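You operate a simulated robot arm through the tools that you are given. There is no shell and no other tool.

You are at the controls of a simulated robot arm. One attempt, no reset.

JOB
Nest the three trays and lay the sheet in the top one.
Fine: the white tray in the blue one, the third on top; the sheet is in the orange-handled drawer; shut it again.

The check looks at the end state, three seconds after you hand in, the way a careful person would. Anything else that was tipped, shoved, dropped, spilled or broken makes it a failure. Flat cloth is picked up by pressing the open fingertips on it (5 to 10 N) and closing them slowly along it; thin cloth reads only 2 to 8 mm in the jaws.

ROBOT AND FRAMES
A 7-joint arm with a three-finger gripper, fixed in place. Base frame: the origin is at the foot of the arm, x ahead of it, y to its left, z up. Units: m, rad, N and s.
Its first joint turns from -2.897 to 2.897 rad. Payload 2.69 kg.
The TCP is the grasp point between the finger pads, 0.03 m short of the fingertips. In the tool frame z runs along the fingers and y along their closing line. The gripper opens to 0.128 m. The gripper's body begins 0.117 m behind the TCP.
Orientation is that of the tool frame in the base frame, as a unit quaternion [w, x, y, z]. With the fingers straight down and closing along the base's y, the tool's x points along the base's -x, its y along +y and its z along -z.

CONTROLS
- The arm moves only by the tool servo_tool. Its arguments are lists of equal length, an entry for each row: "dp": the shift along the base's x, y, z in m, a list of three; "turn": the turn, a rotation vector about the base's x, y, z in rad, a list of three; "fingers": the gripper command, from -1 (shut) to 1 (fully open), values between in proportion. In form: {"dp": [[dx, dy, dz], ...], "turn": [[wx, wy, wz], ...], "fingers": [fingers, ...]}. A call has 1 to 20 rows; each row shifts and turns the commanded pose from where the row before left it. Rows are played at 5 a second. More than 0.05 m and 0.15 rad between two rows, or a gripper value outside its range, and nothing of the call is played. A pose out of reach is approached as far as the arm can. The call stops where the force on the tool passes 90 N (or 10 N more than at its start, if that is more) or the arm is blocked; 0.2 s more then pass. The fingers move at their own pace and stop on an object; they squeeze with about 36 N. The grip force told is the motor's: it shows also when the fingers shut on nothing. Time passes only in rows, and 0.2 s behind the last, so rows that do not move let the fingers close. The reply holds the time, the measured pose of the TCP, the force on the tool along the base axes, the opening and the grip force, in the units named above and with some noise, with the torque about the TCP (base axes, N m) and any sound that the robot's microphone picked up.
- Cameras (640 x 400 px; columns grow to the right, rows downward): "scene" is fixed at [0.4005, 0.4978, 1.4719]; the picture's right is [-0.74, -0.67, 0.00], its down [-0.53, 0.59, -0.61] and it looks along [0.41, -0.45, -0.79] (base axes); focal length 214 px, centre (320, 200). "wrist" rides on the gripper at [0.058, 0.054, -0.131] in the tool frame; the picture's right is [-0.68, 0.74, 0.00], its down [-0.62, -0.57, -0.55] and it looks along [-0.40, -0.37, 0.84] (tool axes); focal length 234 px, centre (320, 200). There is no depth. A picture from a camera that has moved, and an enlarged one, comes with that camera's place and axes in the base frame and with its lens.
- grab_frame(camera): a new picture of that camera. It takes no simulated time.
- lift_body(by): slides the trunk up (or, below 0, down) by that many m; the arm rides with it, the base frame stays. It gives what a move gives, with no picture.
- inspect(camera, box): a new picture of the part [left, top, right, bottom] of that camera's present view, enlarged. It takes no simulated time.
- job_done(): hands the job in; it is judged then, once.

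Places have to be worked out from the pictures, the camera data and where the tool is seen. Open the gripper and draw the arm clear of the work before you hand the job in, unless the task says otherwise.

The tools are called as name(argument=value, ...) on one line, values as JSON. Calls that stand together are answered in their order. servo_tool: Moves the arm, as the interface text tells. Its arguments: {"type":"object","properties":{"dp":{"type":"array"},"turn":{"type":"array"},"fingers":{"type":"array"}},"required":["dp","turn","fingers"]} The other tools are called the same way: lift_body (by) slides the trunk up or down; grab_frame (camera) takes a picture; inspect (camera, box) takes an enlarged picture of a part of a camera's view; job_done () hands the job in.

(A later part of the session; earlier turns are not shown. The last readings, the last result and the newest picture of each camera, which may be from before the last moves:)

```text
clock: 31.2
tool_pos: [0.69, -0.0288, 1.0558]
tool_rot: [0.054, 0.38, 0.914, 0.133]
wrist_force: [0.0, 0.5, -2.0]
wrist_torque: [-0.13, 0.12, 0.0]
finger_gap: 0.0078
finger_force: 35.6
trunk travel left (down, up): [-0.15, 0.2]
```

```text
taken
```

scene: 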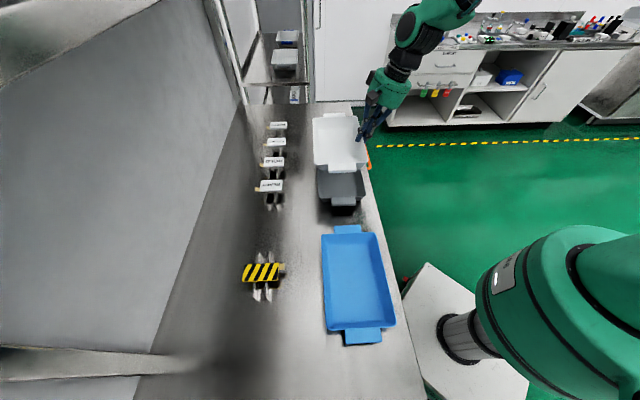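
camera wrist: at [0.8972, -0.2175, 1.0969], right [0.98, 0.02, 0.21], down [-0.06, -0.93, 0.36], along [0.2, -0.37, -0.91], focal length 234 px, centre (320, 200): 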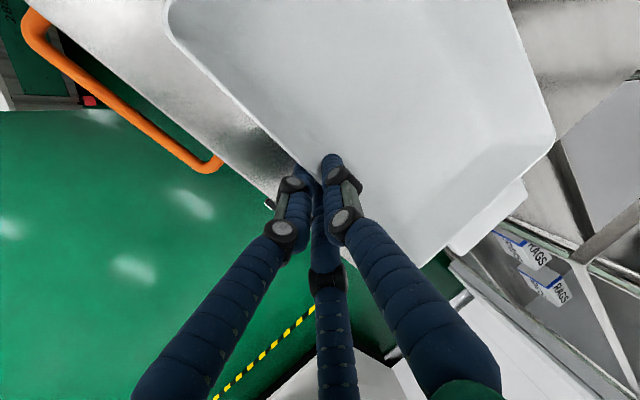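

The tray is holding steady over the grey one. I continue toward the blue tray (another ~0.40 m along the table).

servo_tool(dp=[[-0.005, 0.005, 0], [-0.01, 0.01, 0], [-0.015, 0.015, 0], [-0.02, 0.02, 0], [-0.02, 0.02, 0], [-0.02, 0.02, 0], [-0.02, 0.02, 0], [-0.02, 0.02, 0], [-0.02, 0.02, 0], [-0.02, 0.02, 0], [-0.02, 0.02, 0], [-0.02, 0.02, 0], [-0.02, 0.02, 0], [-0.02, 0.02, 0], [-0.018, 0.018, 0], [-0.01, 0.01, 0], [-0.005, 0.005, 0], [0, 0, 0]], turn=[[0, 0, 0], [0, 0, 0], [0, 0, 0], [0, 0, 0], [0, 0, 0], [0, 0, 0], [0, 0, 0], [0, 0, 0], [0, 0, 0], [0, 0, 0], [0, 0, 0], [0, 0, 0], [0, 0, 0], [0, 0, 0], [0, 0, 0], [0, 0, 0], [0, 0, 0], [0, 0, 0]], fingers=[-1, -1, -1, -1, -1, -1, -1, -1, -1, -1, -1, -1, -1, -1, -1, -1, -1, -1])

grab_frame(camera="scene")

grab_frame(camera="wrist")

inspect(camera="scene", box=[290, 190, 430, 360])

```text
clock: 35.0
tool_pos: [0.4063, 0.2549, 1.0572]
tool_rot: [0.055, 0.381, 0.913, 0.133]
wrist_force: [0.4, -0.3, -1.9]
wrist_torque: [-0.11, 0.12, -0.02]
finger_gap: 0.0079
finger_force: 35.5
trunk travel left (down, up): [-0.15, 0.2]
```

```text
taken
```

scene: 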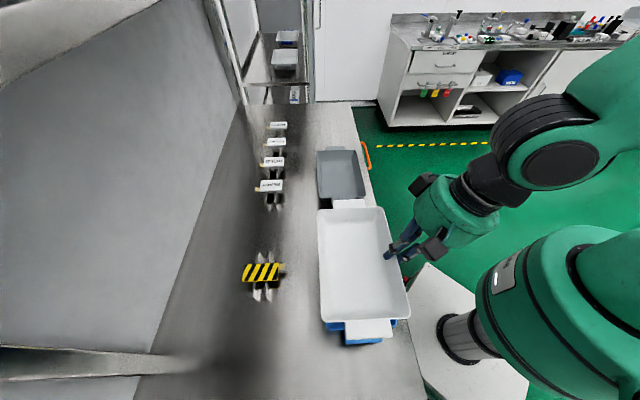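

```text
taken
camera wrist: at [0.3739, 0.3062, 1.1974], right [0.98, 0.02, 0.21], down [-0.06, -0.93, 0.36], along [0.2, -0.37, -0.91], focal length 234 px, centre (320, 200)
```

wrist: 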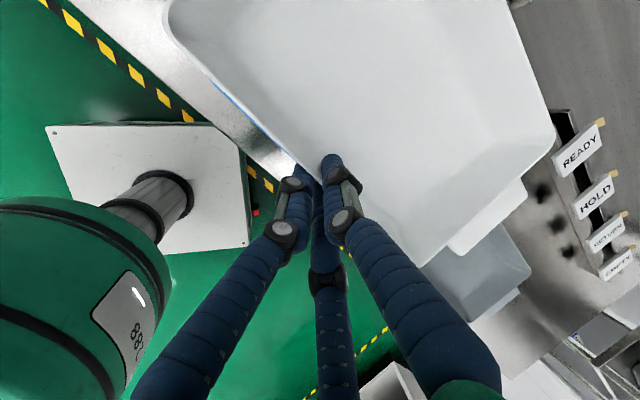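

```text
2.35 times, centred on (360, 275) of scene
camera zoom: at [0.4005, 0.4978, 1.4719], right [-0.74, -0.67, 0.0], down [-0.53, 0.59, -0.61], along [0.41, -0.45, -0.79], focal length 505 px, centre (226, 24)
```

zoom: 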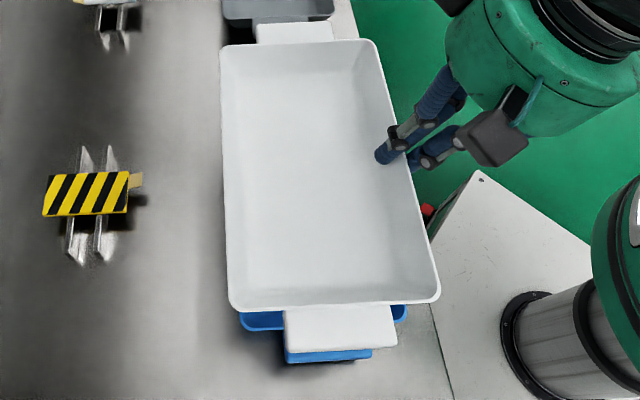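

White tray centre is at about e1=0.105, n=0.550 versus blue at 0.108, 0.541, yawed about 1°. I'll correct that and lower part-way, then check alignment again.

servo_tool(dp=[[-0.0017, -0.0048, 0], [-0.0016, -0.0047, 0], [0, 0, -0.015], [0, 0, -0.02], [0, 0, -0.015], [0, 0, 0]], turn=[[0, 0, 0.01], [0, 0, 0.01], [0, 0, 0], [0, 0, 0], [0, 0, 0], [0, 0, 0]], fingers=[-1, -1, -1, -1, -1, -1])

inspect(camera="scene", box=[300, 200, 420, 275])

inspect(camera="scene", box=[300, 280, 420, 355])

grab_frame(camera="wrist")

```text
clock: 36.4
tool_pos: [0.4031, 0.2445, 1.0065]
tool_rot: [0.053, 0.372, 0.917, 0.135]
wrist_force: [-0.2, 0.1, -2.0]
wrist_torque: [-0.13, 0.08, -0.02]
finger_gap: 0.0074
finger_force: 35.5
trunk travel left (down, up): [-0.15, 0.2]
```

```text
5.33 times, centred on (360, 238) of scene
camera zoom: at [0.4005, 0.4978, 1.4719], right [-0.74, -0.67, 0.0], down [-0.53, 0.59, -0.61], along [0.41, -0.45, -0.79], focal length 1144 px, centre (107, 0)
```

zoom: 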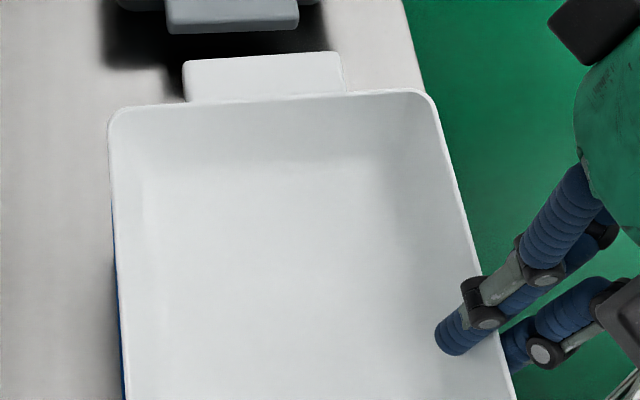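

```text
5.33 times, centred on (360, 318) of scene
camera zoom: at [0.4005, 0.4978, 1.4719], right [-0.74, -0.67, 0.0], down [-0.53, 0.59, -0.61], along [0.41, -0.45, -0.79], focal length 1144 px, centre (107, -427)
```

zoom: 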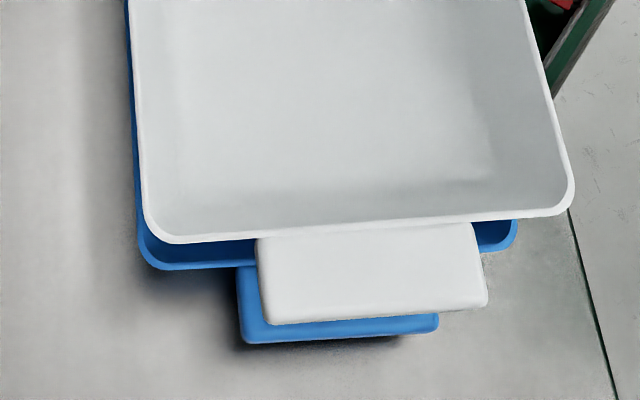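

```text
taken
camera wrist: at [0.3694, 0.2956, 1.146], right [0.98, 0.04, 0.21], down [-0.04, -0.93, 0.36], along [0.21, -0.36, -0.91], focal length 234 px, centre (320, 200)
```

wrist: 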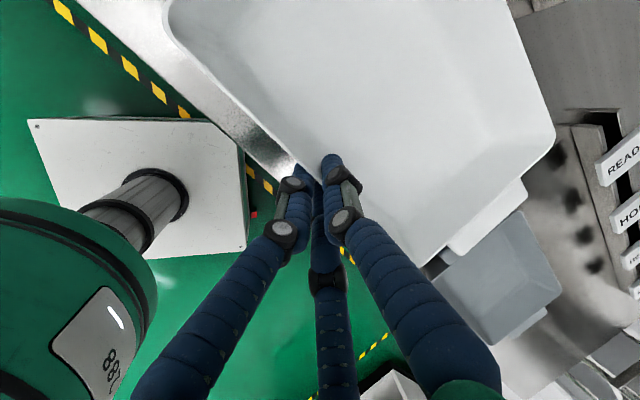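

Aligned within about 1–2 mm (white centre e1≈0.108, n≈0.542). I lower until my outer fingertip is just above the blue rim (TCP z≈0.963).

servo_tool(dp=[[0, -0.001, -0.012], [0, 0, -0.012], [0, 0, -0.01], [0, 0, -0.008], [0, 0, 0]], turn=[[0, 0, -0.007], [0, 0, 0], [0, 0, 0], [0, 0, 0], [0, 0, 0]], fingers=[-1, -1, -1, -1, -1])

inspect(camera="scene", box=[300, 210, 420, 350])

grab_frame(camera="wrist")

```text
clock: 37.6
tool_pos: [0.4034, 0.2424, 0.9656]
tool_rot: [0.054, 0.375, 0.916, 0.135]
wrist_force: [-0.1, -0.1, -2.6]
wrist_torque: [-0.15, 0.13, 0.01]
finger_gap: 0.0075
finger_force: 35.8
trunk travel left (down, up): [-0.15, 0.2]
```

```text
2.86 times, centred on (360, 280) of scene
camera zoom: at [0.4005, 0.4978, 1.4719], right [-0.74, -0.67, 0.0], down [-0.53, 0.59, -0.61], along [0.41, -0.45, -0.79], focal length 613 px, centre (206, -29)
```

zoom: 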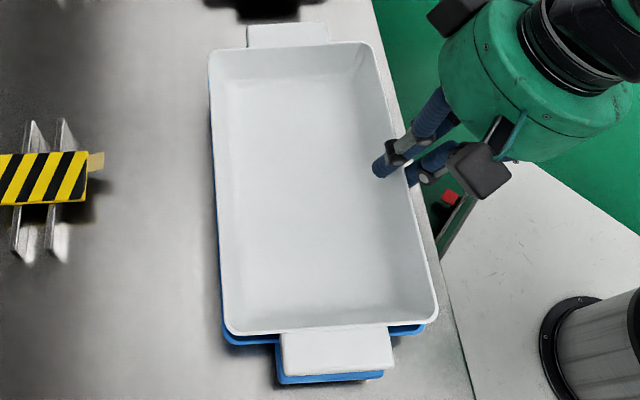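

```text
taken
camera wrist: at [0.3697, 0.2944, 1.1053], right [0.98, 0.03, 0.21], down [-0.05, -0.93, 0.36], along [0.21, -0.37, -0.91], focal length 234 px, centre (320, 200)
```

wrist: 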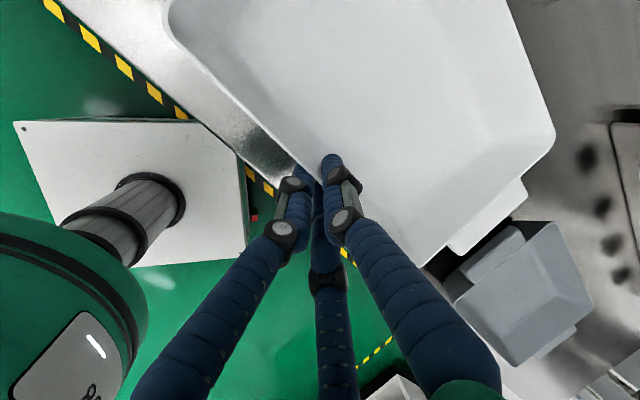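

No contact yet, alignment good (centre e1≈0.110, n≈0.542). I lower 5 mm more, then open gradually so the tray settles into the blue one.

servo_tool(dp=[[0, 0, -0.003], [0, 0, -0.003], [0, 0, 0]], turn=[[0, 0, 0], [0, 0, 0], [0, 0, 0]], fingers=[-1, -1, -1])

inspect(camera="scene", box=[340, 215, 420, 275])

```text
clock: 38.4
tool_pos: [0.4021, 0.2448, 0.9581]
tool_rot: [0.054, 0.374, 0.916, 0.134]
wrist_force: [-0.1, 0.4, -2.1]
wrist_torque: [-0.12, 0.13, -0.02]
finger_gap: 0.0073
finger_force: 35.8
trunk travel left (down, up): [-0.15, 0.2]
```

```text
6.67 times, centred on (380, 245) of scene
camera zoom: at [0.4005, 0.4978, 1.4719], right [-0.74, -0.67, 0.0], down [-0.53, 0.59, -0.61], along [0.41, -0.45, -0.79], focal length 1430 px, centre (-80, -100)
```

zoom: 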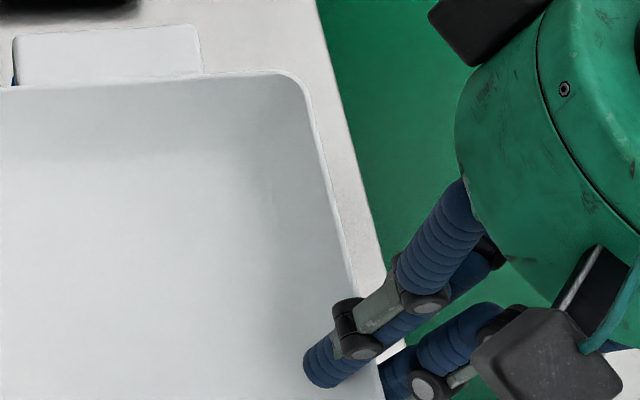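

Still no contact at 0.958. I lower further in 2 mm steps watching the force.

servo_tool(dp=[[0, 0, -0.002], [0, 0, -0.002], [0, 0, 0]], turn=[[0, 0, 0], [0, 0, 0], [0, 0, 0]], fingers=[-1, -1, -1])

servo_tool(dp=[[0, 0, -0.002], [0, 0, -0.002], [0, 0, 0]], turn=[[0, 0, 0], [0, 0, 0], [0, 0, 0]], fingers=[-1, -1, -1])

```text
clock: 39.2
tool_pos: [0.4038, 0.2448, 0.9559]
tool_rot: [0.054, 0.375, 0.916, 0.134]
wrist_force: [0.4, -0.4, -2.0]
wrist_torque: [-0.11, 0.09, -0.01]
finger_gap: 0.0075
finger_force: 35.6
trunk travel left (down, up): [-0.15, 0.2]
```

```text
clock: 40.0
tool_pos: [0.4019, 0.2437, 0.953]
tool_rot: [0.055, 0.375, 0.916, 0.134]
wrist_force: [-6.2, 1.2, 16.4]
wrist_torque: [-0.08, 0.18, -0.04]
finger_gap: 0.0075
finger_force: 35.9
trunk travel left (down, up): [-0.15, 0.2]
```

Contact (16 N) at TCP z=0.953. I relieve by 1.5 mm and open the fingers slowly.

servo_tool(dp=[[0, 0, 0.0015], [0, 0, 0], [0, 0, 0], [0, 0, 0], [0, 0, 0]], turn=[[0, 0, 0], [0, 0, 0], [0, 0, 0], [0, 0, 0], [0, 0, 0]], fingers=[-1, -0.85, -0.75, -0.65, -0.65])

inspect(camera="scene", box=[300, 210, 420, 350])

grab_frame(camera="wrist")

```text
clock: 41.2
tool_pos: [0.4014, 0.2436, 0.9537]
tool_rot: [0.054, 0.374, 0.916, 0.134]
wrist_force: [-2.9, -3.9, 18.2]
wrist_torque: [-0.12, -0.01, -0.08]
finger_gap: 0.0213
finger_force: 0.1
trunk travel left (down, up): [-0.15, 0.2]
```

```text
2.86 times, centred on (360, 280) of scene
camera zoom: at [0.4005, 0.4978, 1.4719], right [-0.74, -0.67, 0.0], down [-0.53, 0.59, -0.61], along [0.41, -0.45, -0.79], focal length 613 px, centre (206, -29)
```

zoom: 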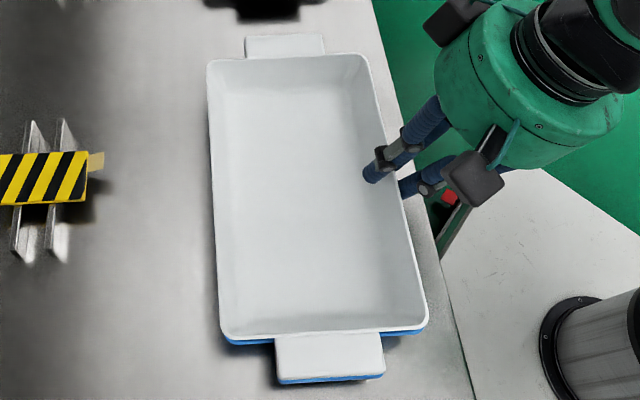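

```text
taken
camera wrist: at [0.369, 0.2948, 1.0938], right [0.98, 0.03, 0.21], down [-0.05, -0.93, 0.36], along [0.21, -0.36, -0.91], focal length 234 px, centre (320, 200)
```

wrist: 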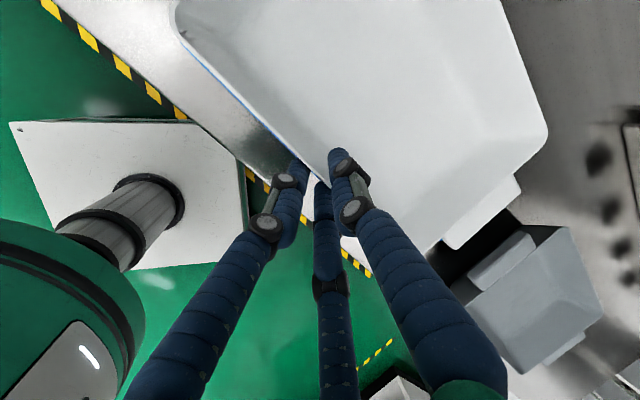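

The white tray dropped into the blue one; a finger still presses on the blue rim, so I retract along the tool axis and view the result.

servo_tool(dp=[[-0.001, -0.001, 0.006], [-0.004, -0.004, 0.02], [-0.008, -0.008, 0.04], [-0.008, -0.008, 0.04], [0, 0, 0]], turn=[[0, 0, 0], [0, 0, 0], [0, 0, 0], [0, 0, 0], [0, 0, 0]], fingers=[-0.65, -0.65, -0.65, -0.65, -0.65])

inspect(camera="scene", box=[300, 215, 420, 290])

inspect(camera="scene", box=[300, 285, 420, 360])

grab_frame(camera="wrist")

```text
clock: 42.4
tool_pos: [0.3833, 0.2232, 1.0583]
tool_rot: [0.055, 0.375, 0.916, 0.134]
wrist_force: [-0.8, -0.9, 0.4]
wrist_torque: [0.07, -0.06, -0.01]
finger_gap: 0.0222
finger_force: 0.1
trunk travel left (down, up): [-0.15, 0.2]
```

```text
5.33 times, centred on (360, 252) of scene
camera zoom: at [0.4005, 0.4978, 1.4719], right [-0.74, -0.67, 0.0], down [-0.53, 0.59, -0.61], along [0.41, -0.45, -0.79], focal length 1144 px, centre (107, -80)
```

zoom: 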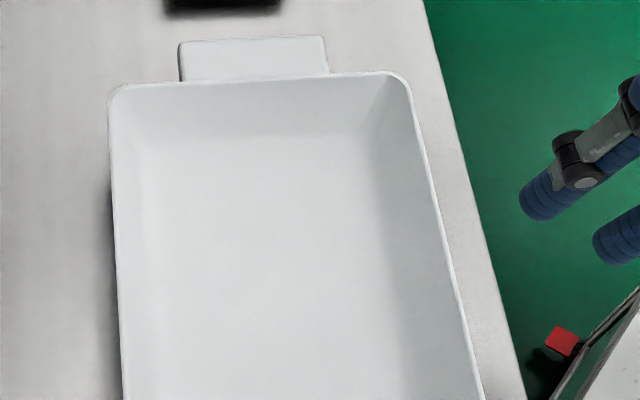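

```text
5.33 times, centred on (360, 322) of scene
camera zoom: at [0.4005, 0.4978, 1.4719], right [-0.74, -0.67, 0.0], down [-0.53, 0.59, -0.61], along [0.41, -0.45, -0.79], focal length 1144 px, centre (107, -453)
```

zoom: 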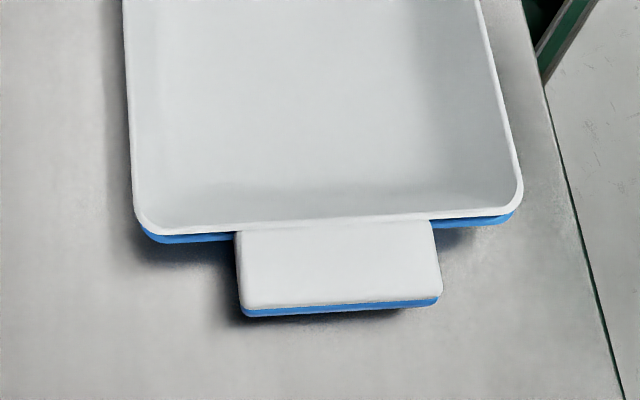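

```text
taken
camera wrist: at [0.3494, 0.2744, 1.1991], right [0.98, 0.03, 0.21], down [-0.05, -0.93, 0.36], along [0.21, -0.37, -0.91], focal length 234 px, centre (320, 200)
```

wrist: 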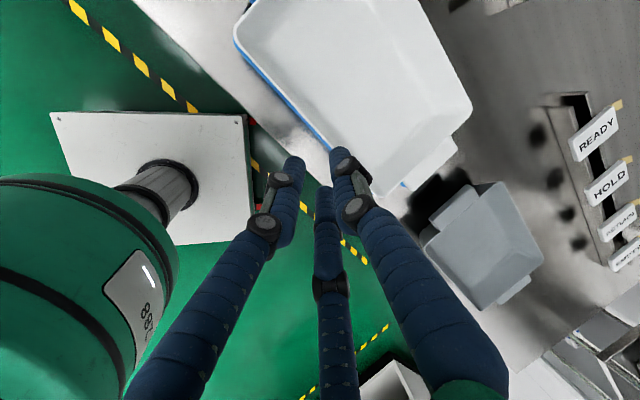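

White is seated evenly in the blue tray. Next I move to hover over the grey tray's robot-side wall (e1≈0.475), fingers at the same opening as before.

servo_tool(dp=[[0.0288, -0.028, 0], [0.0288, -0.028, 0], [0.0288, -0.028, 0], [0.0288, -0.028, 0], [0.0288, -0.028, 0], [0.0288, -0.028, 0], [0.0288, -0.028, 0], [0.0289, -0.0281, 0], [0.0289, -0.0282, 0], [0, 0, -0.02], [0, 0, 0]], turn=[[0, 0, -0.006], [0, 0, -0.006], [0, 0, 0], [0, 0, 0], [0, 0, 0], [0, 0, 0], [0, 0, 0], [0, 0, 0], [0, 0, 0], [0, 0, 0], [0, 0, 0]], fingers=[-0.65, -0.65, -0.65, -0.65, -0.65, -0.1, -0.1, -0.1, -0.1, -0.1, -0.1])

grab_frame(camera="wrist")

inspect(camera="scene", box=[300, 130, 400, 225])

```text
clock: 44.8
tool_pos: [0.6429, -0.0307, 1.0394]
tool_rot: [0.054, 0.38, 0.914, 0.133]
wrist_force: [0.9, 0.5, 0.0]
wrist_torque: [0.02, 0.02, -0.02]
finger_gap: 0.0575
finger_force: 0.0
trunk travel left (down, up): [-0.15, 0.2]
```

```text
taken
camera wrist: at [0.6104, 0.0205, 1.1804], right [0.98, 0.02, 0.21], down [-0.06, -0.93, 0.36], along [0.2, -0.37, -0.91], focal length 234 px, centre (320, 200)
```

wrist: 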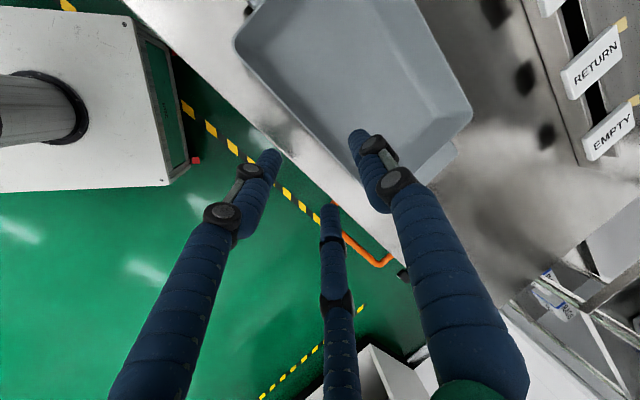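

```text
4.21 times, centred on (350, 178) of scene
camera zoom: at [0.4005, 0.4978, 1.4719], right [-0.74, -0.67, 0.0], down [-0.53, 0.59, -0.61], along [0.41, -0.45, -0.79], focal length 903 px, centre (194, 295)
```

zoom: 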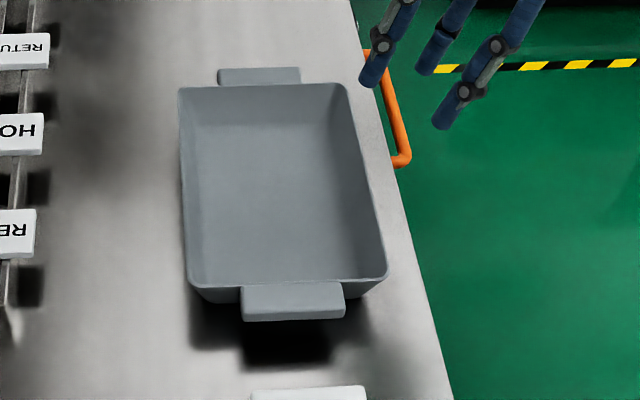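

The relative view matches the earlier white-tray approach. I descend along the tool axis to TCP z≈0.930 and close slowly on the grey wall.

servo_tool(dp=[[0.0053, 0.0056, -0.0273], [0.0053, 0.0056, -0.0273], [0.0053, 0.0056, -0.0273], [0.0053, 0.0055, -0.0272], [0, 0, 0], [0, 0, 0], [0, 0, 0], [0, 0, 0], [0, 0, 0]], turn=[[0, 0, 0], [0, 0, 0], [0, 0, 0], [0, 0, 0], [0, 0, 0], [0, 0, 0], [0, 0, 0], [0, 0, 0], [0, 0, 0]], fingers=[-0.1, -0.1, -0.1, -0.1, -0.1, -0.5, -0.8, -1, -1])

inspect(camera="scene", box=[300, 130, 400, 225])

```text
clock: 46.8
tool_pos: [0.6635, -0.0097, 0.9305]
tool_rot: [0.055, 0.38, 0.913, 0.134]
wrist_force: [0.8, 1.5, 1.7]
wrist_torque: [0.1, -0.84, 0.21]
finger_gap: 0.008
finger_force: 35.8
trunk travel left (down, up): [-0.15, 0.2]
```

```text
4.21 times, centred on (350, 178) of scene
camera zoom: at [0.4005, 0.4978, 1.4719], right [-0.74, -0.67, 0.0], down [-0.53, 0.59, -0.61], along [0.41, -0.45, -0.79], focal length 903 px, centre (194, 295)
```

zoom: 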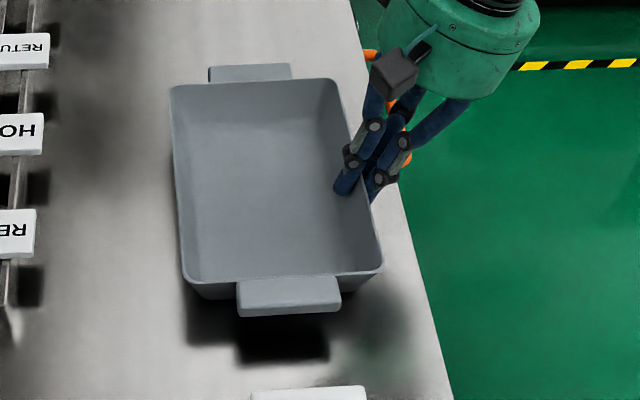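

Gripped (8 mm gap). The tray shifted a few millimetres as expected; I lift slowly and check the hold.

servo_tool(dp=[[0, 0, 0.002], [0, 0, 0.002], [0, 0, 0.002], [0, 0, 0.002], [0, 0, 0.002], [0, 0, 0.003], [0, 0, 0]], turn=[[0, 0, 0], [0, 0, 0], [0, 0, 0], [0, 0, 0], [0, 0, 0], [0, 0, 0], [0, 0, 0]], fingers=[-1, -1, -1, -1, -1, -1, -1])

inspect(camera="scene", box=[300, 130, 400, 225])

```text
clock: 48.4
tool_pos: [0.6629, -0.0075, 0.9414]
tool_rot: [0.055, 0.38, 0.914, 0.134]
wrist_force: [0.0, -0.8, -2.6]
wrist_torque: [-0.12, 0.12, -0.03]
finger_gap: 0.0076
finger_force: 35.6
trunk travel left (down, up): [-0.15, 0.2]
```

```text
4.21 times, centred on (350, 178) of scene
camera zoom: at [0.4005, 0.4978, 1.4719], right [-0.74, -0.67, 0.0], down [-0.53, 0.59, -0.61], along [0.41, -0.45, -0.79], focal length 903 px, centre (194, 295)
```

zoom: 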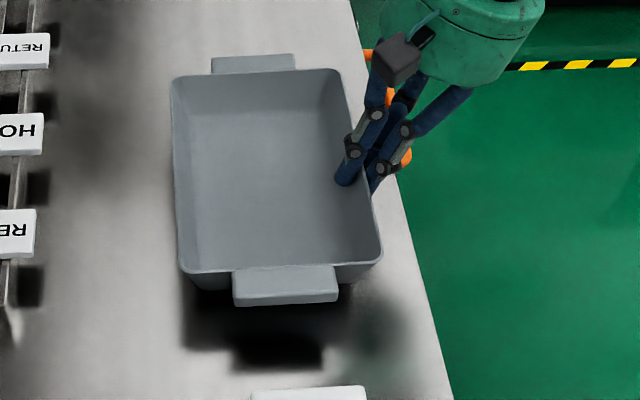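

The grey tray lifts with a steady grip. I raise it about 11 cm and carry it along the table to above the stack.

servo_tool(dp=[[0, 0, 0.005], [0, 0, 0.01], [0, 0, 0.015], [0, 0, 0.015], [0, 0, 0.015], [0, 0, 0.015], [0, 0, 0.015], [0, 0, 0.015], [0, 0, 0.01], [0, 0, 0]], turn=[[0, 0, 0], [0, 0, 0], [0, 0, 0], [0, 0, 0], [0, 0, 0], [0, 0, 0], [0, 0, 0], [0, 0, 0], [0, 0, 0], [0, 0, 0]], fingers=[-1, -1, -1, -1, -1, -1, -1, -1, -1, -1])

servo_tool(dp=[[-0.005, 0.005, 0], [-0.01, 0.01, 0], [-0.015, 0.015, 0], [-0.02, 0.02, 0], [-0.02, 0.02, 0], [-0.02, 0.02, 0], [-0.02, 0.02, 0], [-0.02, 0.02, 0], [-0.02, 0.02, 0], [-0.02, 0.02, 0], [-0.02, 0.02, 0], [-0.02, 0.02, 0], [-0.02, 0.02, 0], [-0.015, 0.015, 0], [-0.01, 0.01, 0], [-0.005, 0.005, 0], [0, 0, 0]], turn=[[0, 0, 0], [0, 0, 0], [0, 0, 0], [0, 0, 0], [0, 0, 0], [0, 0, 0], [0, 0, 0], [0, 0, 0], [0, 0, 0], [0, 0, 0], [0, 0, 0], [0, 0, 0], [0, 0, 0], [0, 0, 0], [0, 0, 0], [0, 0, 0], [0, 0, 0]], fingers=[-1, -1, -1, -1, -1, -1, -1, -1, -1, -1, -1, -1, -1, -1, -1, -1, -1])

inspect(camera="scene", box=[300, 190, 420, 275])

inspect(camera="scene", box=[300, 275, 420, 360])

```text
clock: 50.6
tool_pos: [0.6616, -0.0073, 1.0579]
tool_rot: [0.054, 0.38, 0.914, 0.134]
wrist_force: [-0.8, -0.4, -2.2]
wrist_torque: [-0.12, 0.09, -0.04]
finger_gap: 0.0074
finger_force: 35.4
trunk travel left (down, up): [-0.15, 0.2]
```

```text
clock: 54.2
tool_pos: [0.4015, 0.2542, 1.057]
tool_rot: [0.054, 0.381, 0.913, 0.134]
wrist_force: [-0.7, 0.0, -2.5]
wrist_torque: [-0.09, 0.11, 0.02]
finger_gap: 0.0079
finger_force: 34.8
trunk travel left (down, up): [-0.15, 0.2]
```

```text
4.71 times, centred on (360, 232) of scene
camera zoom: at [0.4005, 0.4978, 1.4719], right [-0.74, -0.67, 0.0], down [-0.53, 0.59, -0.61], along [0.41, -0.45, -0.79], focal length 1009 px, centre (132, 47)
```

zoom: 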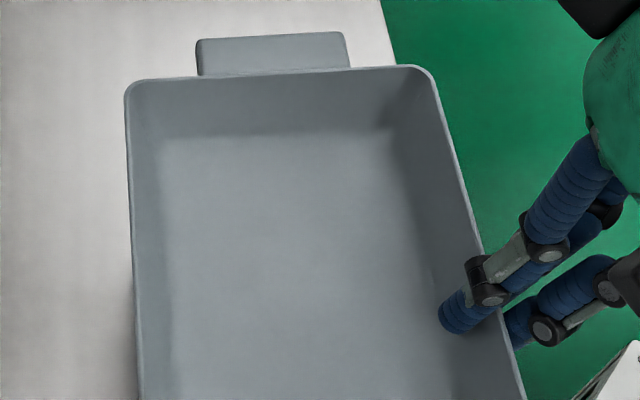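

```text
4.71 times, centred on (360, 318) of scene
camera zoom: at [0.4005, 0.4978, 1.4719], right [-0.74, -0.67, 0.0], down [-0.53, 0.59, -0.61], along [0.41, -0.45, -0.79], focal length 1009 px, centre (132, -353)
```

zoom: 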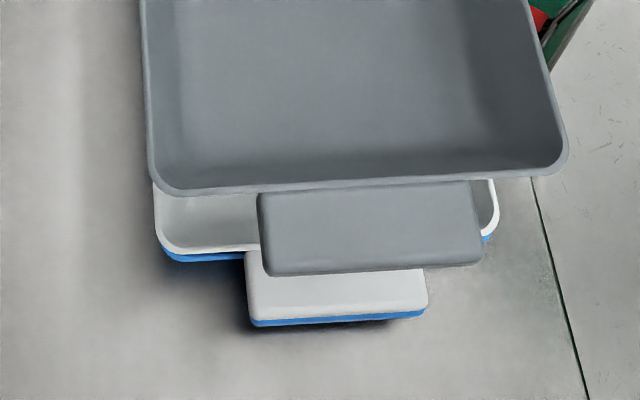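

Grey centre is at (e1 0.114, n 0.547) against the stack's (0.112, 0.543). I shift by about 5 mm and lower to just above the stack.

servo_tool(dp=[[-0.0024, -0.0007, 0], [-0.0024, -0.0006, 0], [0, 0, -0.015], [0, 0, -0.02], [0, 0, -0.015], [0, 0, 0]], turn=[[0, 0, 0.004], [0, 0, 0], [0, 0, 0], [0, 0, 0], [0, 0, 0], [0, 0, 0]], fingers=[-1, -1, -1, -1, -1, -1])

inspect(camera="scene", box=[300, 190, 420, 275])

inspect(camera="scene", box=[300, 275, 420, 360])

```text
clock: 55.6
tool_pos: [0.3978, 0.2519, 1.0077]
tool_rot: [0.055, 0.379, 0.914, 0.134]
wrist_force: [-0.2, 0.4, -1.4]
wrist_torque: [-0.1, 0.16, 0.0]
finger_gap: 0.0079
finger_force: 36.0
trunk travel left (down, up): [-0.15, 0.2]
```

```text
4.71 times, centred on (360, 232) of scene
camera zoom: at [0.4005, 0.4978, 1.4719], right [-0.74, -0.67, 0.0], down [-0.53, 0.59, -0.61], along [0.41, -0.45, -0.79], focal length 1009 px, centre (132, 47)
```

zoom: 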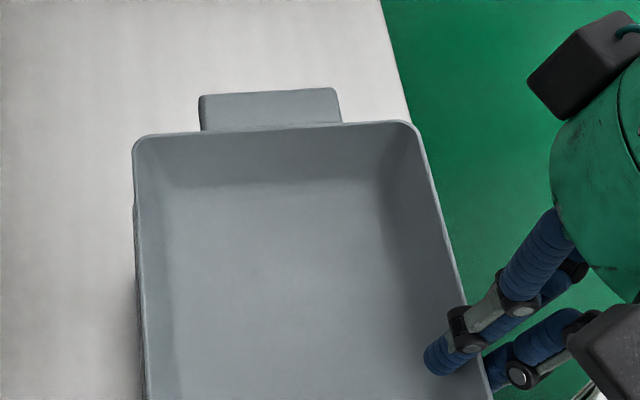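

```text
4.71 times, centred on (360, 318) of scene
camera zoom: at [0.4005, 0.4978, 1.4719], right [-0.74, -0.67, 0.0], down [-0.53, 0.59, -0.61], along [0.41, -0.45, -0.79], focal length 1009 px, centre (132, -353)
```

zoom: 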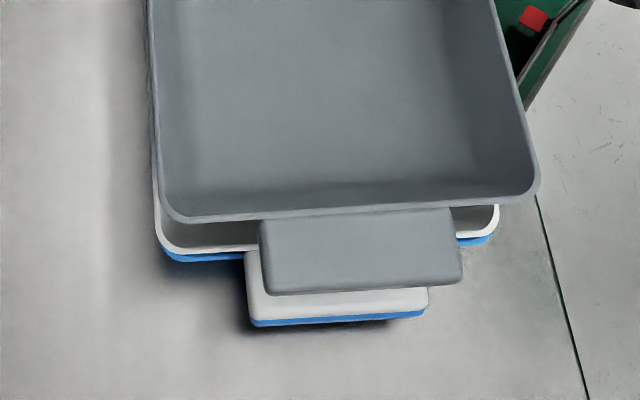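

Aligned within ~1 mm (0.1129, 0.5432 vs 0.1118, 0.5429). I lower the rest of the way in decreasing steps, watching for contact.

servo_tool(dp=[[0, 0, -0.012], [0, 0, -0.012], [0, 0, -0.008], [0, 0, -0.004], [0, 0, 0]], turn=[[0, 0, 0], [0, 0, 0], [0, 0, 0], [0, 0, 0], [0, 0, 0]], fingers=[-1, -1, -1, -1, -1])

servo_tool(dp=[[0, 0, -0.002], [0, 0, -0.002], [0, 0, 0]], turn=[[0, 0, 0], [0, 0, 0], [0, 0, 0]], fingers=[-1, -1, -1])

```text
clock: 56.8
tool_pos: [0.399, 0.2516, 0.9707]
tool_rot: [0.054, 0.379, 0.914, 0.133]
wrist_force: [-1.1, -0.3, -1.8]
wrist_torque: [-0.11, 0.11, 0.02]
finger_gap: 0.0074
finger_force: 36.2
trunk travel left (down, up): [-0.15, 0.2]
```

```text
clock: 57.6
tool_pos: [0.3979, 0.2507, 0.9695]
tool_rot: [0.055, 0.378, 0.914, 0.135]
wrist_force: [-6.5, -9.3, 36.4]
wrist_torque: [-0.19, 0.23, -0.21]
finger_gap: 0.0072
finger_force: 35.5
trunk travel left (down, up): [-0.15, 0.2]
```

Contact at TCP z≈0.97 (36 N). I back off 2.5 mm and open slowly so the grey tray settles into the white one.

servo_tool(dp=[[0, 0, 0.0025], [0, 0, 0], [0, 0, 0], [0, 0, 0], [0, 0, 0]], turn=[[0, 0, 0], [0, 0, 0], [0, 0, 0], [0, 0, 0], [0, 0, 0]], fingers=[-1, -0.85, -0.75, -0.65, -0.65])

servo_tool(dp=[[-0.001, -0.001, 0.006], [-0.004, -0.004, 0.02], [-0.008, -0.008, 0.04], [-0.008, -0.008, 0.04], [0, 0, 0]], turn=[[0, 0, 0], [0, 0, 0], [0, 0, 0], [0, 0, 0], [0, 0, 0]], fingers=[-0.65, -0.65, -0.65, -0.65, -0.65])

inspect(camera="scene", box=[300, 205, 420, 290])

inspect(camera="scene", box=[300, 275, 420, 360])

grab_frame(camera="wrist")

```text
clock: 58.8
tool_pos: [0.3976, 0.2521, 0.97]
tool_rot: [0.054, 0.378, 0.914, 0.135]
wrist_force: [-8.4, -6.7, 22.6]
wrist_torque: [-0.15, 0.11, 0.05]
finger_gap: 0.0206
finger_force: 0.0
trunk travel left (down, up): [-0.15, 0.2]
```

```text
clock: 60.0
tool_pos: [0.3772, 0.2286, 1.0769]
tool_rot: [0.055, 0.378, 0.914, 0.134]
wrist_force: [-0.8, -0.9, -0.4]
wrist_torque: [0.07, -0.08, -0.01]
finger_gap: 0.0225
finger_force: 0.0
trunk travel left (down, up): [-0.15, 0.2]
```

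```text
4.71 times, centred on (360, 248) of scene
camera zoom: at [0.4005, 0.4978, 1.4719], right [-0.74, -0.67, 0.0], down [-0.53, 0.59, -0.61], along [0.41, -0.45, -0.79], focal length 1009 px, centre (132, -24)
```

zoom: 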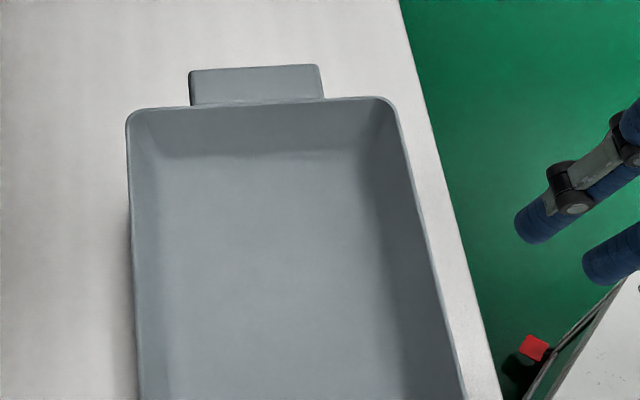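

```text
4.71 times, centred on (360, 318) of scene
camera zoom: at [0.4005, 0.4978, 1.4719], right [-0.74, -0.67, 0.0], down [-0.53, 0.59, -0.61], along [0.41, -0.45, -0.79], focal length 1009 px, centre (132, -353)
```

zoom: 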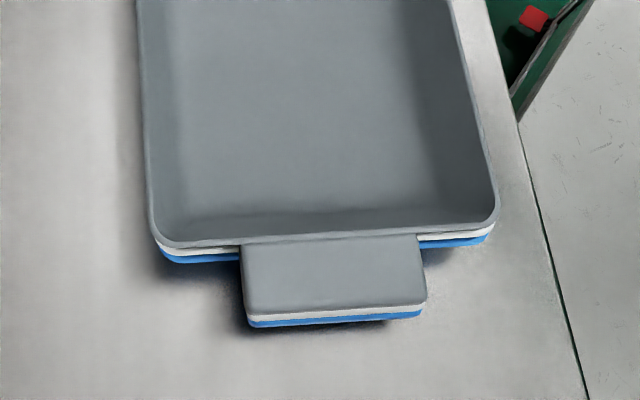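

```text
taken
camera wrist: at [0.343, 0.2803, 1.217], right [0.98, 0.02, 0.21], down [-0.06, -0.93, 0.36], along [0.2, -0.37, -0.91], focal length 234 px, centre (320, 200)
```

wrist: 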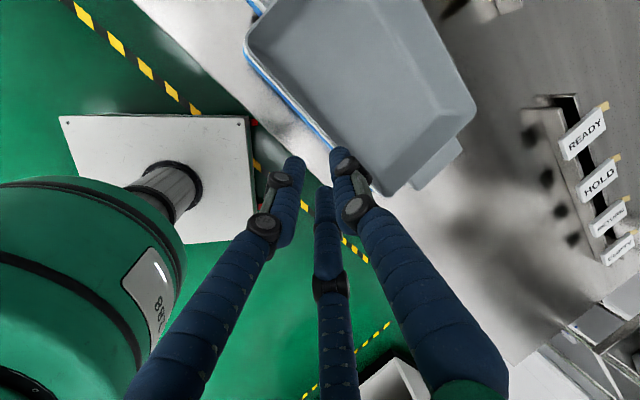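

All three trays are nested evenly. Now the drawer: I'll level the tool, turn it to face the bench front, and move to a spot in front of the orange handle to inspect it.

servo_tool(dp=[[0, 0, 0.02], [0, 0, 0.02], [0.0144, -0.0382, 0], [0.0144, -0.0382, 0], [0.0144, -0.0382, 0], [0.0144, -0.0382, 0], [0.0144, -0.0382, 0], [0.0144, -0.0382, 0], [0.0144, -0.0382, 0], [0.0144, -0.0382, 0], [0.0144, -0.0382, 0], [0.0144, -0.0382, 0], [0.0144, -0.0382, 0], [0.0144, -0.0382, 0], [0.0144, -0.0382, 0], [0.0144, -0.0382, 0], [0.0144, -0.0382, 0], [0.0144, -0.0382, 0], [0, 0, 0]], turn=[[-0.1025, 0.1025, 0], [-0.1025, 0.1025, 0], [0, 0, 0.144], [0, 0, 0.144], [0, 0, 0.144], [0, 0, 0.144], [0, 0, 0.144], [0, 0, 0.144], [0, 0, 0.144], [0, 0, 0.144], [0, 0, 0.144], [0, 0, 0.144], [0, 0, 0.144], [0, 0, 0.144], [0, 0, 0.144], [0, 0, 0.144], [0, 0, 0.144], [0, 0, 0.144], [0, 0, 0]], fingers=[-0.65, -0.65, -0.65, -0.65, -0.65, -0.65, -0.65, -0.65, -0.65, -0.65, -0.65, -0.65, -0.65, -0.65, -0.65, -0.65, -0.65, -0.65, -0.65])

grab_frame(camera="wrist")

grab_frame(camera="scene")

```text
clock: 64.0
tool_pos: [0.6087, -0.3813, 1.115]
tool_rot: [0.001, -0.689, 0.725, 0.0]
wrist_force: [-0.1, -0.5, 0.4]
wrist_torque: [0.06, 0.0, -0.01]
finger_gap: 0.0226
finger_force: 0.0
trunk travel left (down, up): [-0.15, 0.2]
```

```text
taken
camera wrist: at [0.5506, -0.437, 1.2452], right [-0.7, 0.71, 0.0], down [0.6, 0.59, 0.55], along [0.39, 0.38, -0.84], focal length 234 px, centre (320, 200)
```

wrist: 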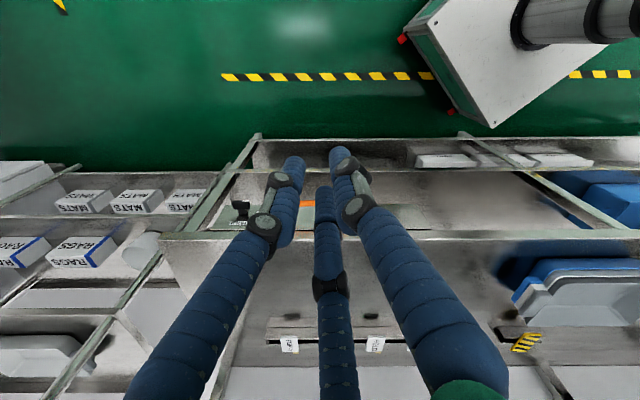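

```text
taken
```

scene: 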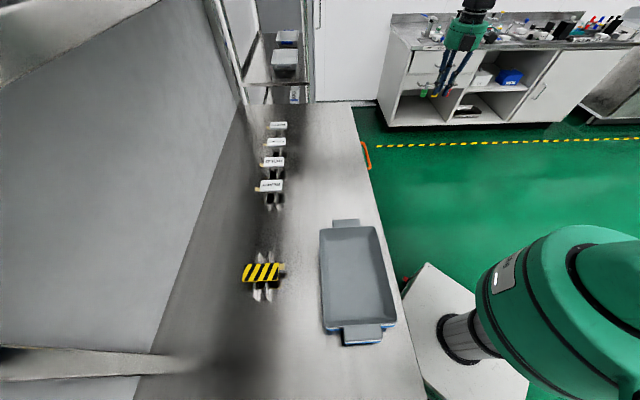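

The handle is hidden behind the fingers. I shift sideways along the bench (−e1) and lower a bit so it shows beside them.

servo_tool(dp=[[-0.03, 0.03, -0.015], [-0.03, 0.03, -0.015], [-0.03, 0.03, -0.015], [-0.03, 0.03, -0.015], [-0.03, 0.03, -0.015], [-0.03, 0.03, -0.015], [0, 0, 0]], turn=[[0, 0, 0], [0, 0, 0], [0, 0, 0], [0, 0, 0], [0, 0, 0], [0, 0, 0], [0, 0, 0]], fingers=[-0.65, -0.65, -0.65, -0.65, -0.65, -0.65, -0.65])

grab_frame(camera="wrist")

inspect(camera="wrist", box=[60, 120, 300, 320])

```text
clock: 65.6
tool_pos: [0.4268, -0.1989, 1.0283]
tool_rot: [-0.001, -0.689, 0.724, 0.0]
wrist_force: [0.2, 1.2, 0.2]
wrist_torque: [-0.06, -0.06, -0.02]
finger_gap: 0.0223
finger_force: 0.1
trunk travel left (down, up): [-0.15, 0.2]
```

```text
taken
camera wrist: at [0.3693, -0.2544, 1.1578], right [-0.7, 0.71, 0.0], down [0.6, 0.59, 0.55], along [0.39, 0.38, -0.84], focal length 234 px, centre (320, 200)
```

wrist: 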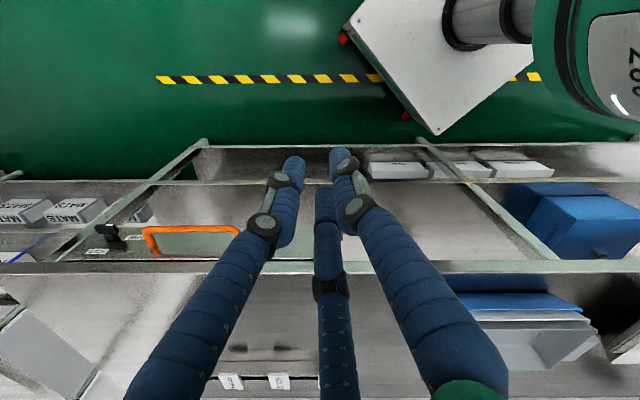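

```text
2.00 times, centred on (180, 220) of wrist
camera zoom: at [0.3693, -0.2544, 1.1578], right [-0.7, 0.71, 0.0], down [0.6, 0.59, 0.55], along [0.39, 0.38, -0.84], focal length 468 px, centre (600, 160)
```

zoom: 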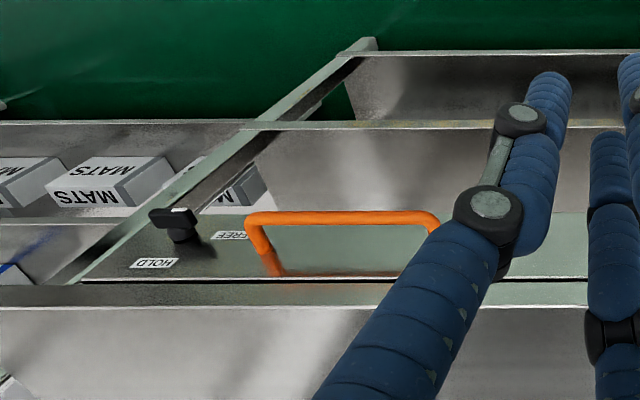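

There's a small black turn-latch beside the handle, with labels HOLD and FREE, so the drawer is probably latched. I'll move closer to read the latch state.

servo_tool(dp=[[0.0362, -0.0196, -0.0196], [0.0362, -0.0196, -0.0196], [0.0362, -0.0196, -0.0196], [0.0362, -0.0196, -0.0196], [0.0362, -0.0196, -0.0196], [0, 0, 0]], turn=[[0, 0, 0], [0, 0, 0], [0, 0, 0], [0, 0, 0], [0, 0, 0], [0, 0, 0]], fingers=[-1, -1, -1, -1, -1, -1])

grab_frame(camera="wrist")

inspect(camera="wrist", box=[90, 180, 290, 300])

```text
clock: 67.0
tool_pos: [0.6126, -0.2987, 0.9287]
tool_rot: [-0.001, -0.689, 0.725, 0.0]
wrist_force: [0.3, -0.2, -0.5]
wrist_torque: [0.04, 0.07, 0.0]
finger_gap: 0.002
finger_force: 31.1
trunk travel left (down, up): [-0.15, 0.2]
```

```text
taken
camera wrist: at [0.5547, -0.3542, 1.0599], right [-0.7, 0.71, 0.0], down [0.6, 0.59, 0.55], along [0.39, 0.38, -0.84], focal length 234 px, centre (320, 200)
```

wrist: 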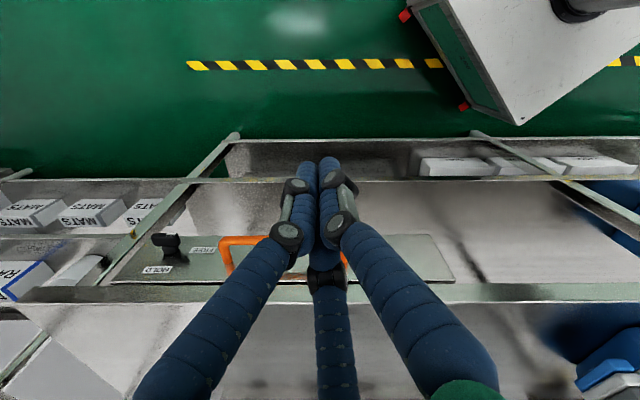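

```text
3.20 times, centred on (190, 240) of wrist
camera zoom: at [0.5547, -0.3542, 1.0599], right [-0.7, 0.71, 0.0], down [0.6, 0.59, 0.55], along [0.39, 0.38, -0.84], focal length 749 px, centre (736, 72)
```

zoom: 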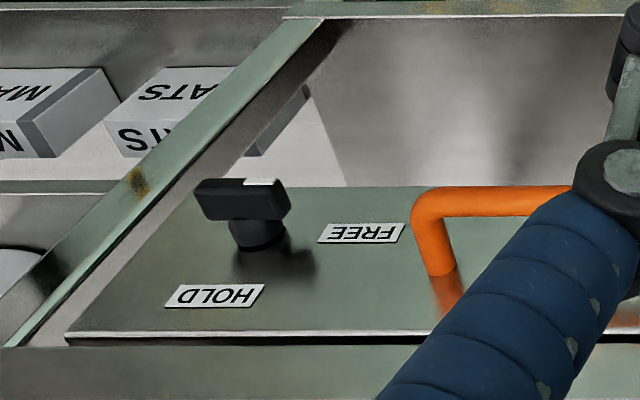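

I can see the latch: a black bar knob with a white mark, label FREE beside it and HOLD above it. I zoom more to read the pointer.

inspect(camera="wrist", box=[130, 220, 230, 290])

inspect(camera="wrist", box=[200, 220, 460, 310])

```text
5.71 times, centred on (180, 255) of wrist
camera zoom: at [0.5547, -0.3542, 1.0599], right [-0.7, 0.71, 0.0], down [0.6, 0.59, 0.55], along [0.39, 0.38, -0.84], focal length 1338 px, centre (1120, -114)
```

zoom: 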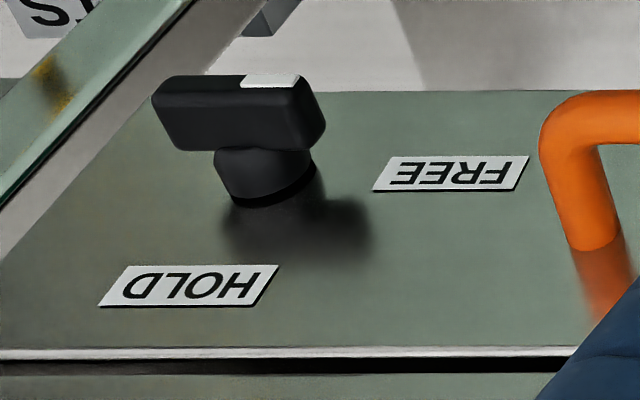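

```text
2.46 times, centred on (330, 265) of wrist
camera zoom: at [0.5547, -0.3542, 1.0599], right [-0.7, 0.71, 0.0], down [0.6, 0.59, 0.55], along [0.39, 0.38, -0.84], focal length 576 px, centre (295, 40)
```

zoom: 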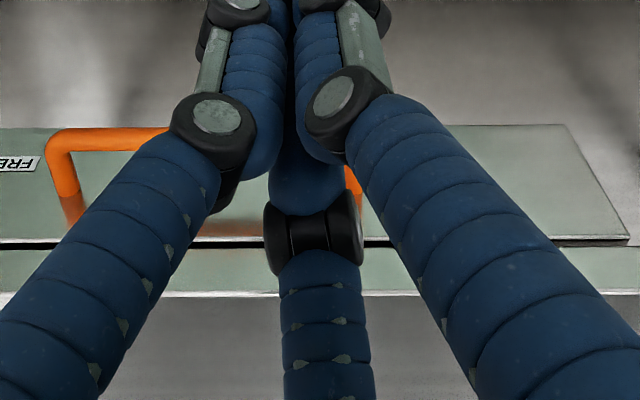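

The white pointer mark of the latch points at FREE, so the drawer should slide. The handle bar is at about n=0.372, z≈0.808, centred at e1≈0.70, with ~5 cm clearance to the drawer front. I turn the hand so it closes across the bar and hover above it.

servo_tool(dp=[[0, 0, 0.03], [0.0242, 0.0111, 0], [0.0242, 0.0111, 0], [0.0242, 0.0111, 0], [0.0242, 0.0111, 0], [0.0242, 0.0111, 0], [0.0243, 0.0112, 0], [0, 0, 0]], turn=[[0, 0, 0], [0, 0, 0.1394], [0, 0, 0.1394], [0, 0, 0.1394], [0, 0, 0.1394], [0, 0, 0.1394], [0, 0, 0.1394], [0, 0, 0]], fingers=[-1, -1, -1, -1, -1, -1, -0.4, -0.4])

grab_frame(camera="wrist")

inspect(camera="scene", box=[320, 80, 460, 200])

```text
clock: 68.8
tool_pos: [0.7559, -0.2308, 0.9584]
tool_rot: [0.0, 0.924, -0.382, 0.001]
wrist_force: [0.3, 0.4, 0.5]
wrist_torque: [0.0, 0.02, 0.03]
finger_gap: 0.0384
finger_force: 0.0
trunk travel left (down, up): [-0.15, 0.2]
```

```text
taken
camera wrist: at [0.7572, -0.3111, 1.0882], right [-1.0, -0.04, 0.0], down [-0.04, 0.84, 0.55], along [-0.02, 0.55, -0.84], focal length 234 px, centre (320, 200)
```

wrist: 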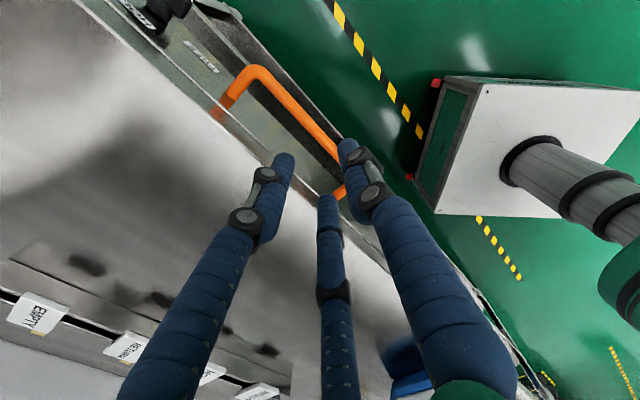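

```text
3.33 times, centred on (390, 140) of scene
camera zoom: at [0.4005, 0.4978, 1.4719], right [-0.74, -0.67, 0.0], down [-0.53, 0.59, -0.61], along [0.41, -0.45, -0.79], focal length 715 px, centre (87, 400)
```

zoom: 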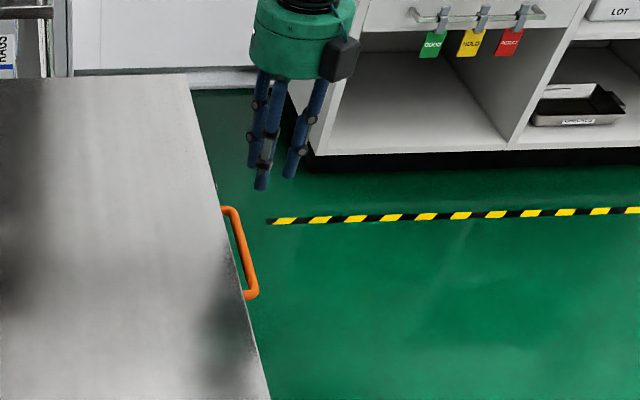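

The hand is over the bar (n≈0.371) with the fingers astride it. I descend part-way and check.

servo_tool(dp=[[0, 0, -0.04], [0, 0, -0.04], [0, 0, -0.02], [0, 0, 0]], turn=[[0, 0, 0], [0, 0, 0], [0, 0, 0], [0, 0, 0]], fingers=[-0.4, -0.4, -0.4, -0.4])

grab_frame(camera="wrist")

inspect(camera="scene", box=[320, 100, 420, 190])

```text
clock: 69.8
tool_pos: [0.7546, -0.2317, 0.8587]
tool_rot: [0.0, 0.924, -0.383, 0.0]
wrist_force: [0.3, -0.5, -0.4]
wrist_torque: [-0.04, -0.02, 0.03]
finger_gap: 0.0383
finger_force: 0.1
trunk travel left (down, up): [-0.15, 0.2]
```

```text
taken
camera wrist: at [0.7556, -0.3109, 0.9889], right [-1.0, -0.04, 0.0], down [-0.04, 0.84, 0.55], along [-0.02, 0.55, -0.84], focal length 234 px, centre (320, 200)
```

wrist: 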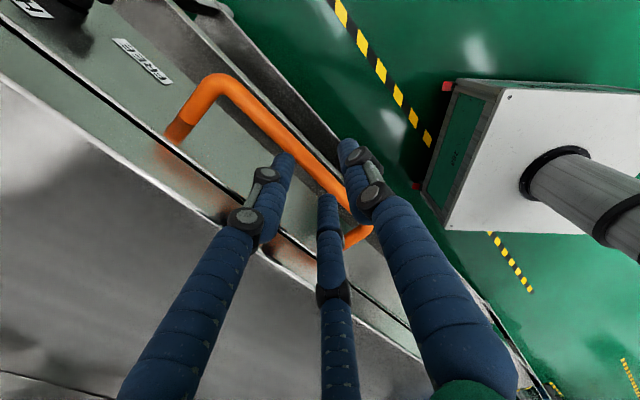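

```text
4.44 times, centred on (370, 145) of scene
camera zoom: at [0.4005, 0.4978, 1.4719], right [-0.74, -0.67, 0.0], down [-0.53, 0.59, -0.61], along [0.41, -0.45, -0.79], focal length 953 px, centre (98, 444)
```

zoom: 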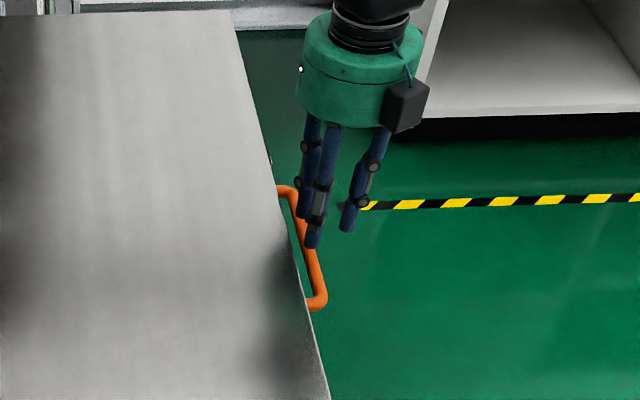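

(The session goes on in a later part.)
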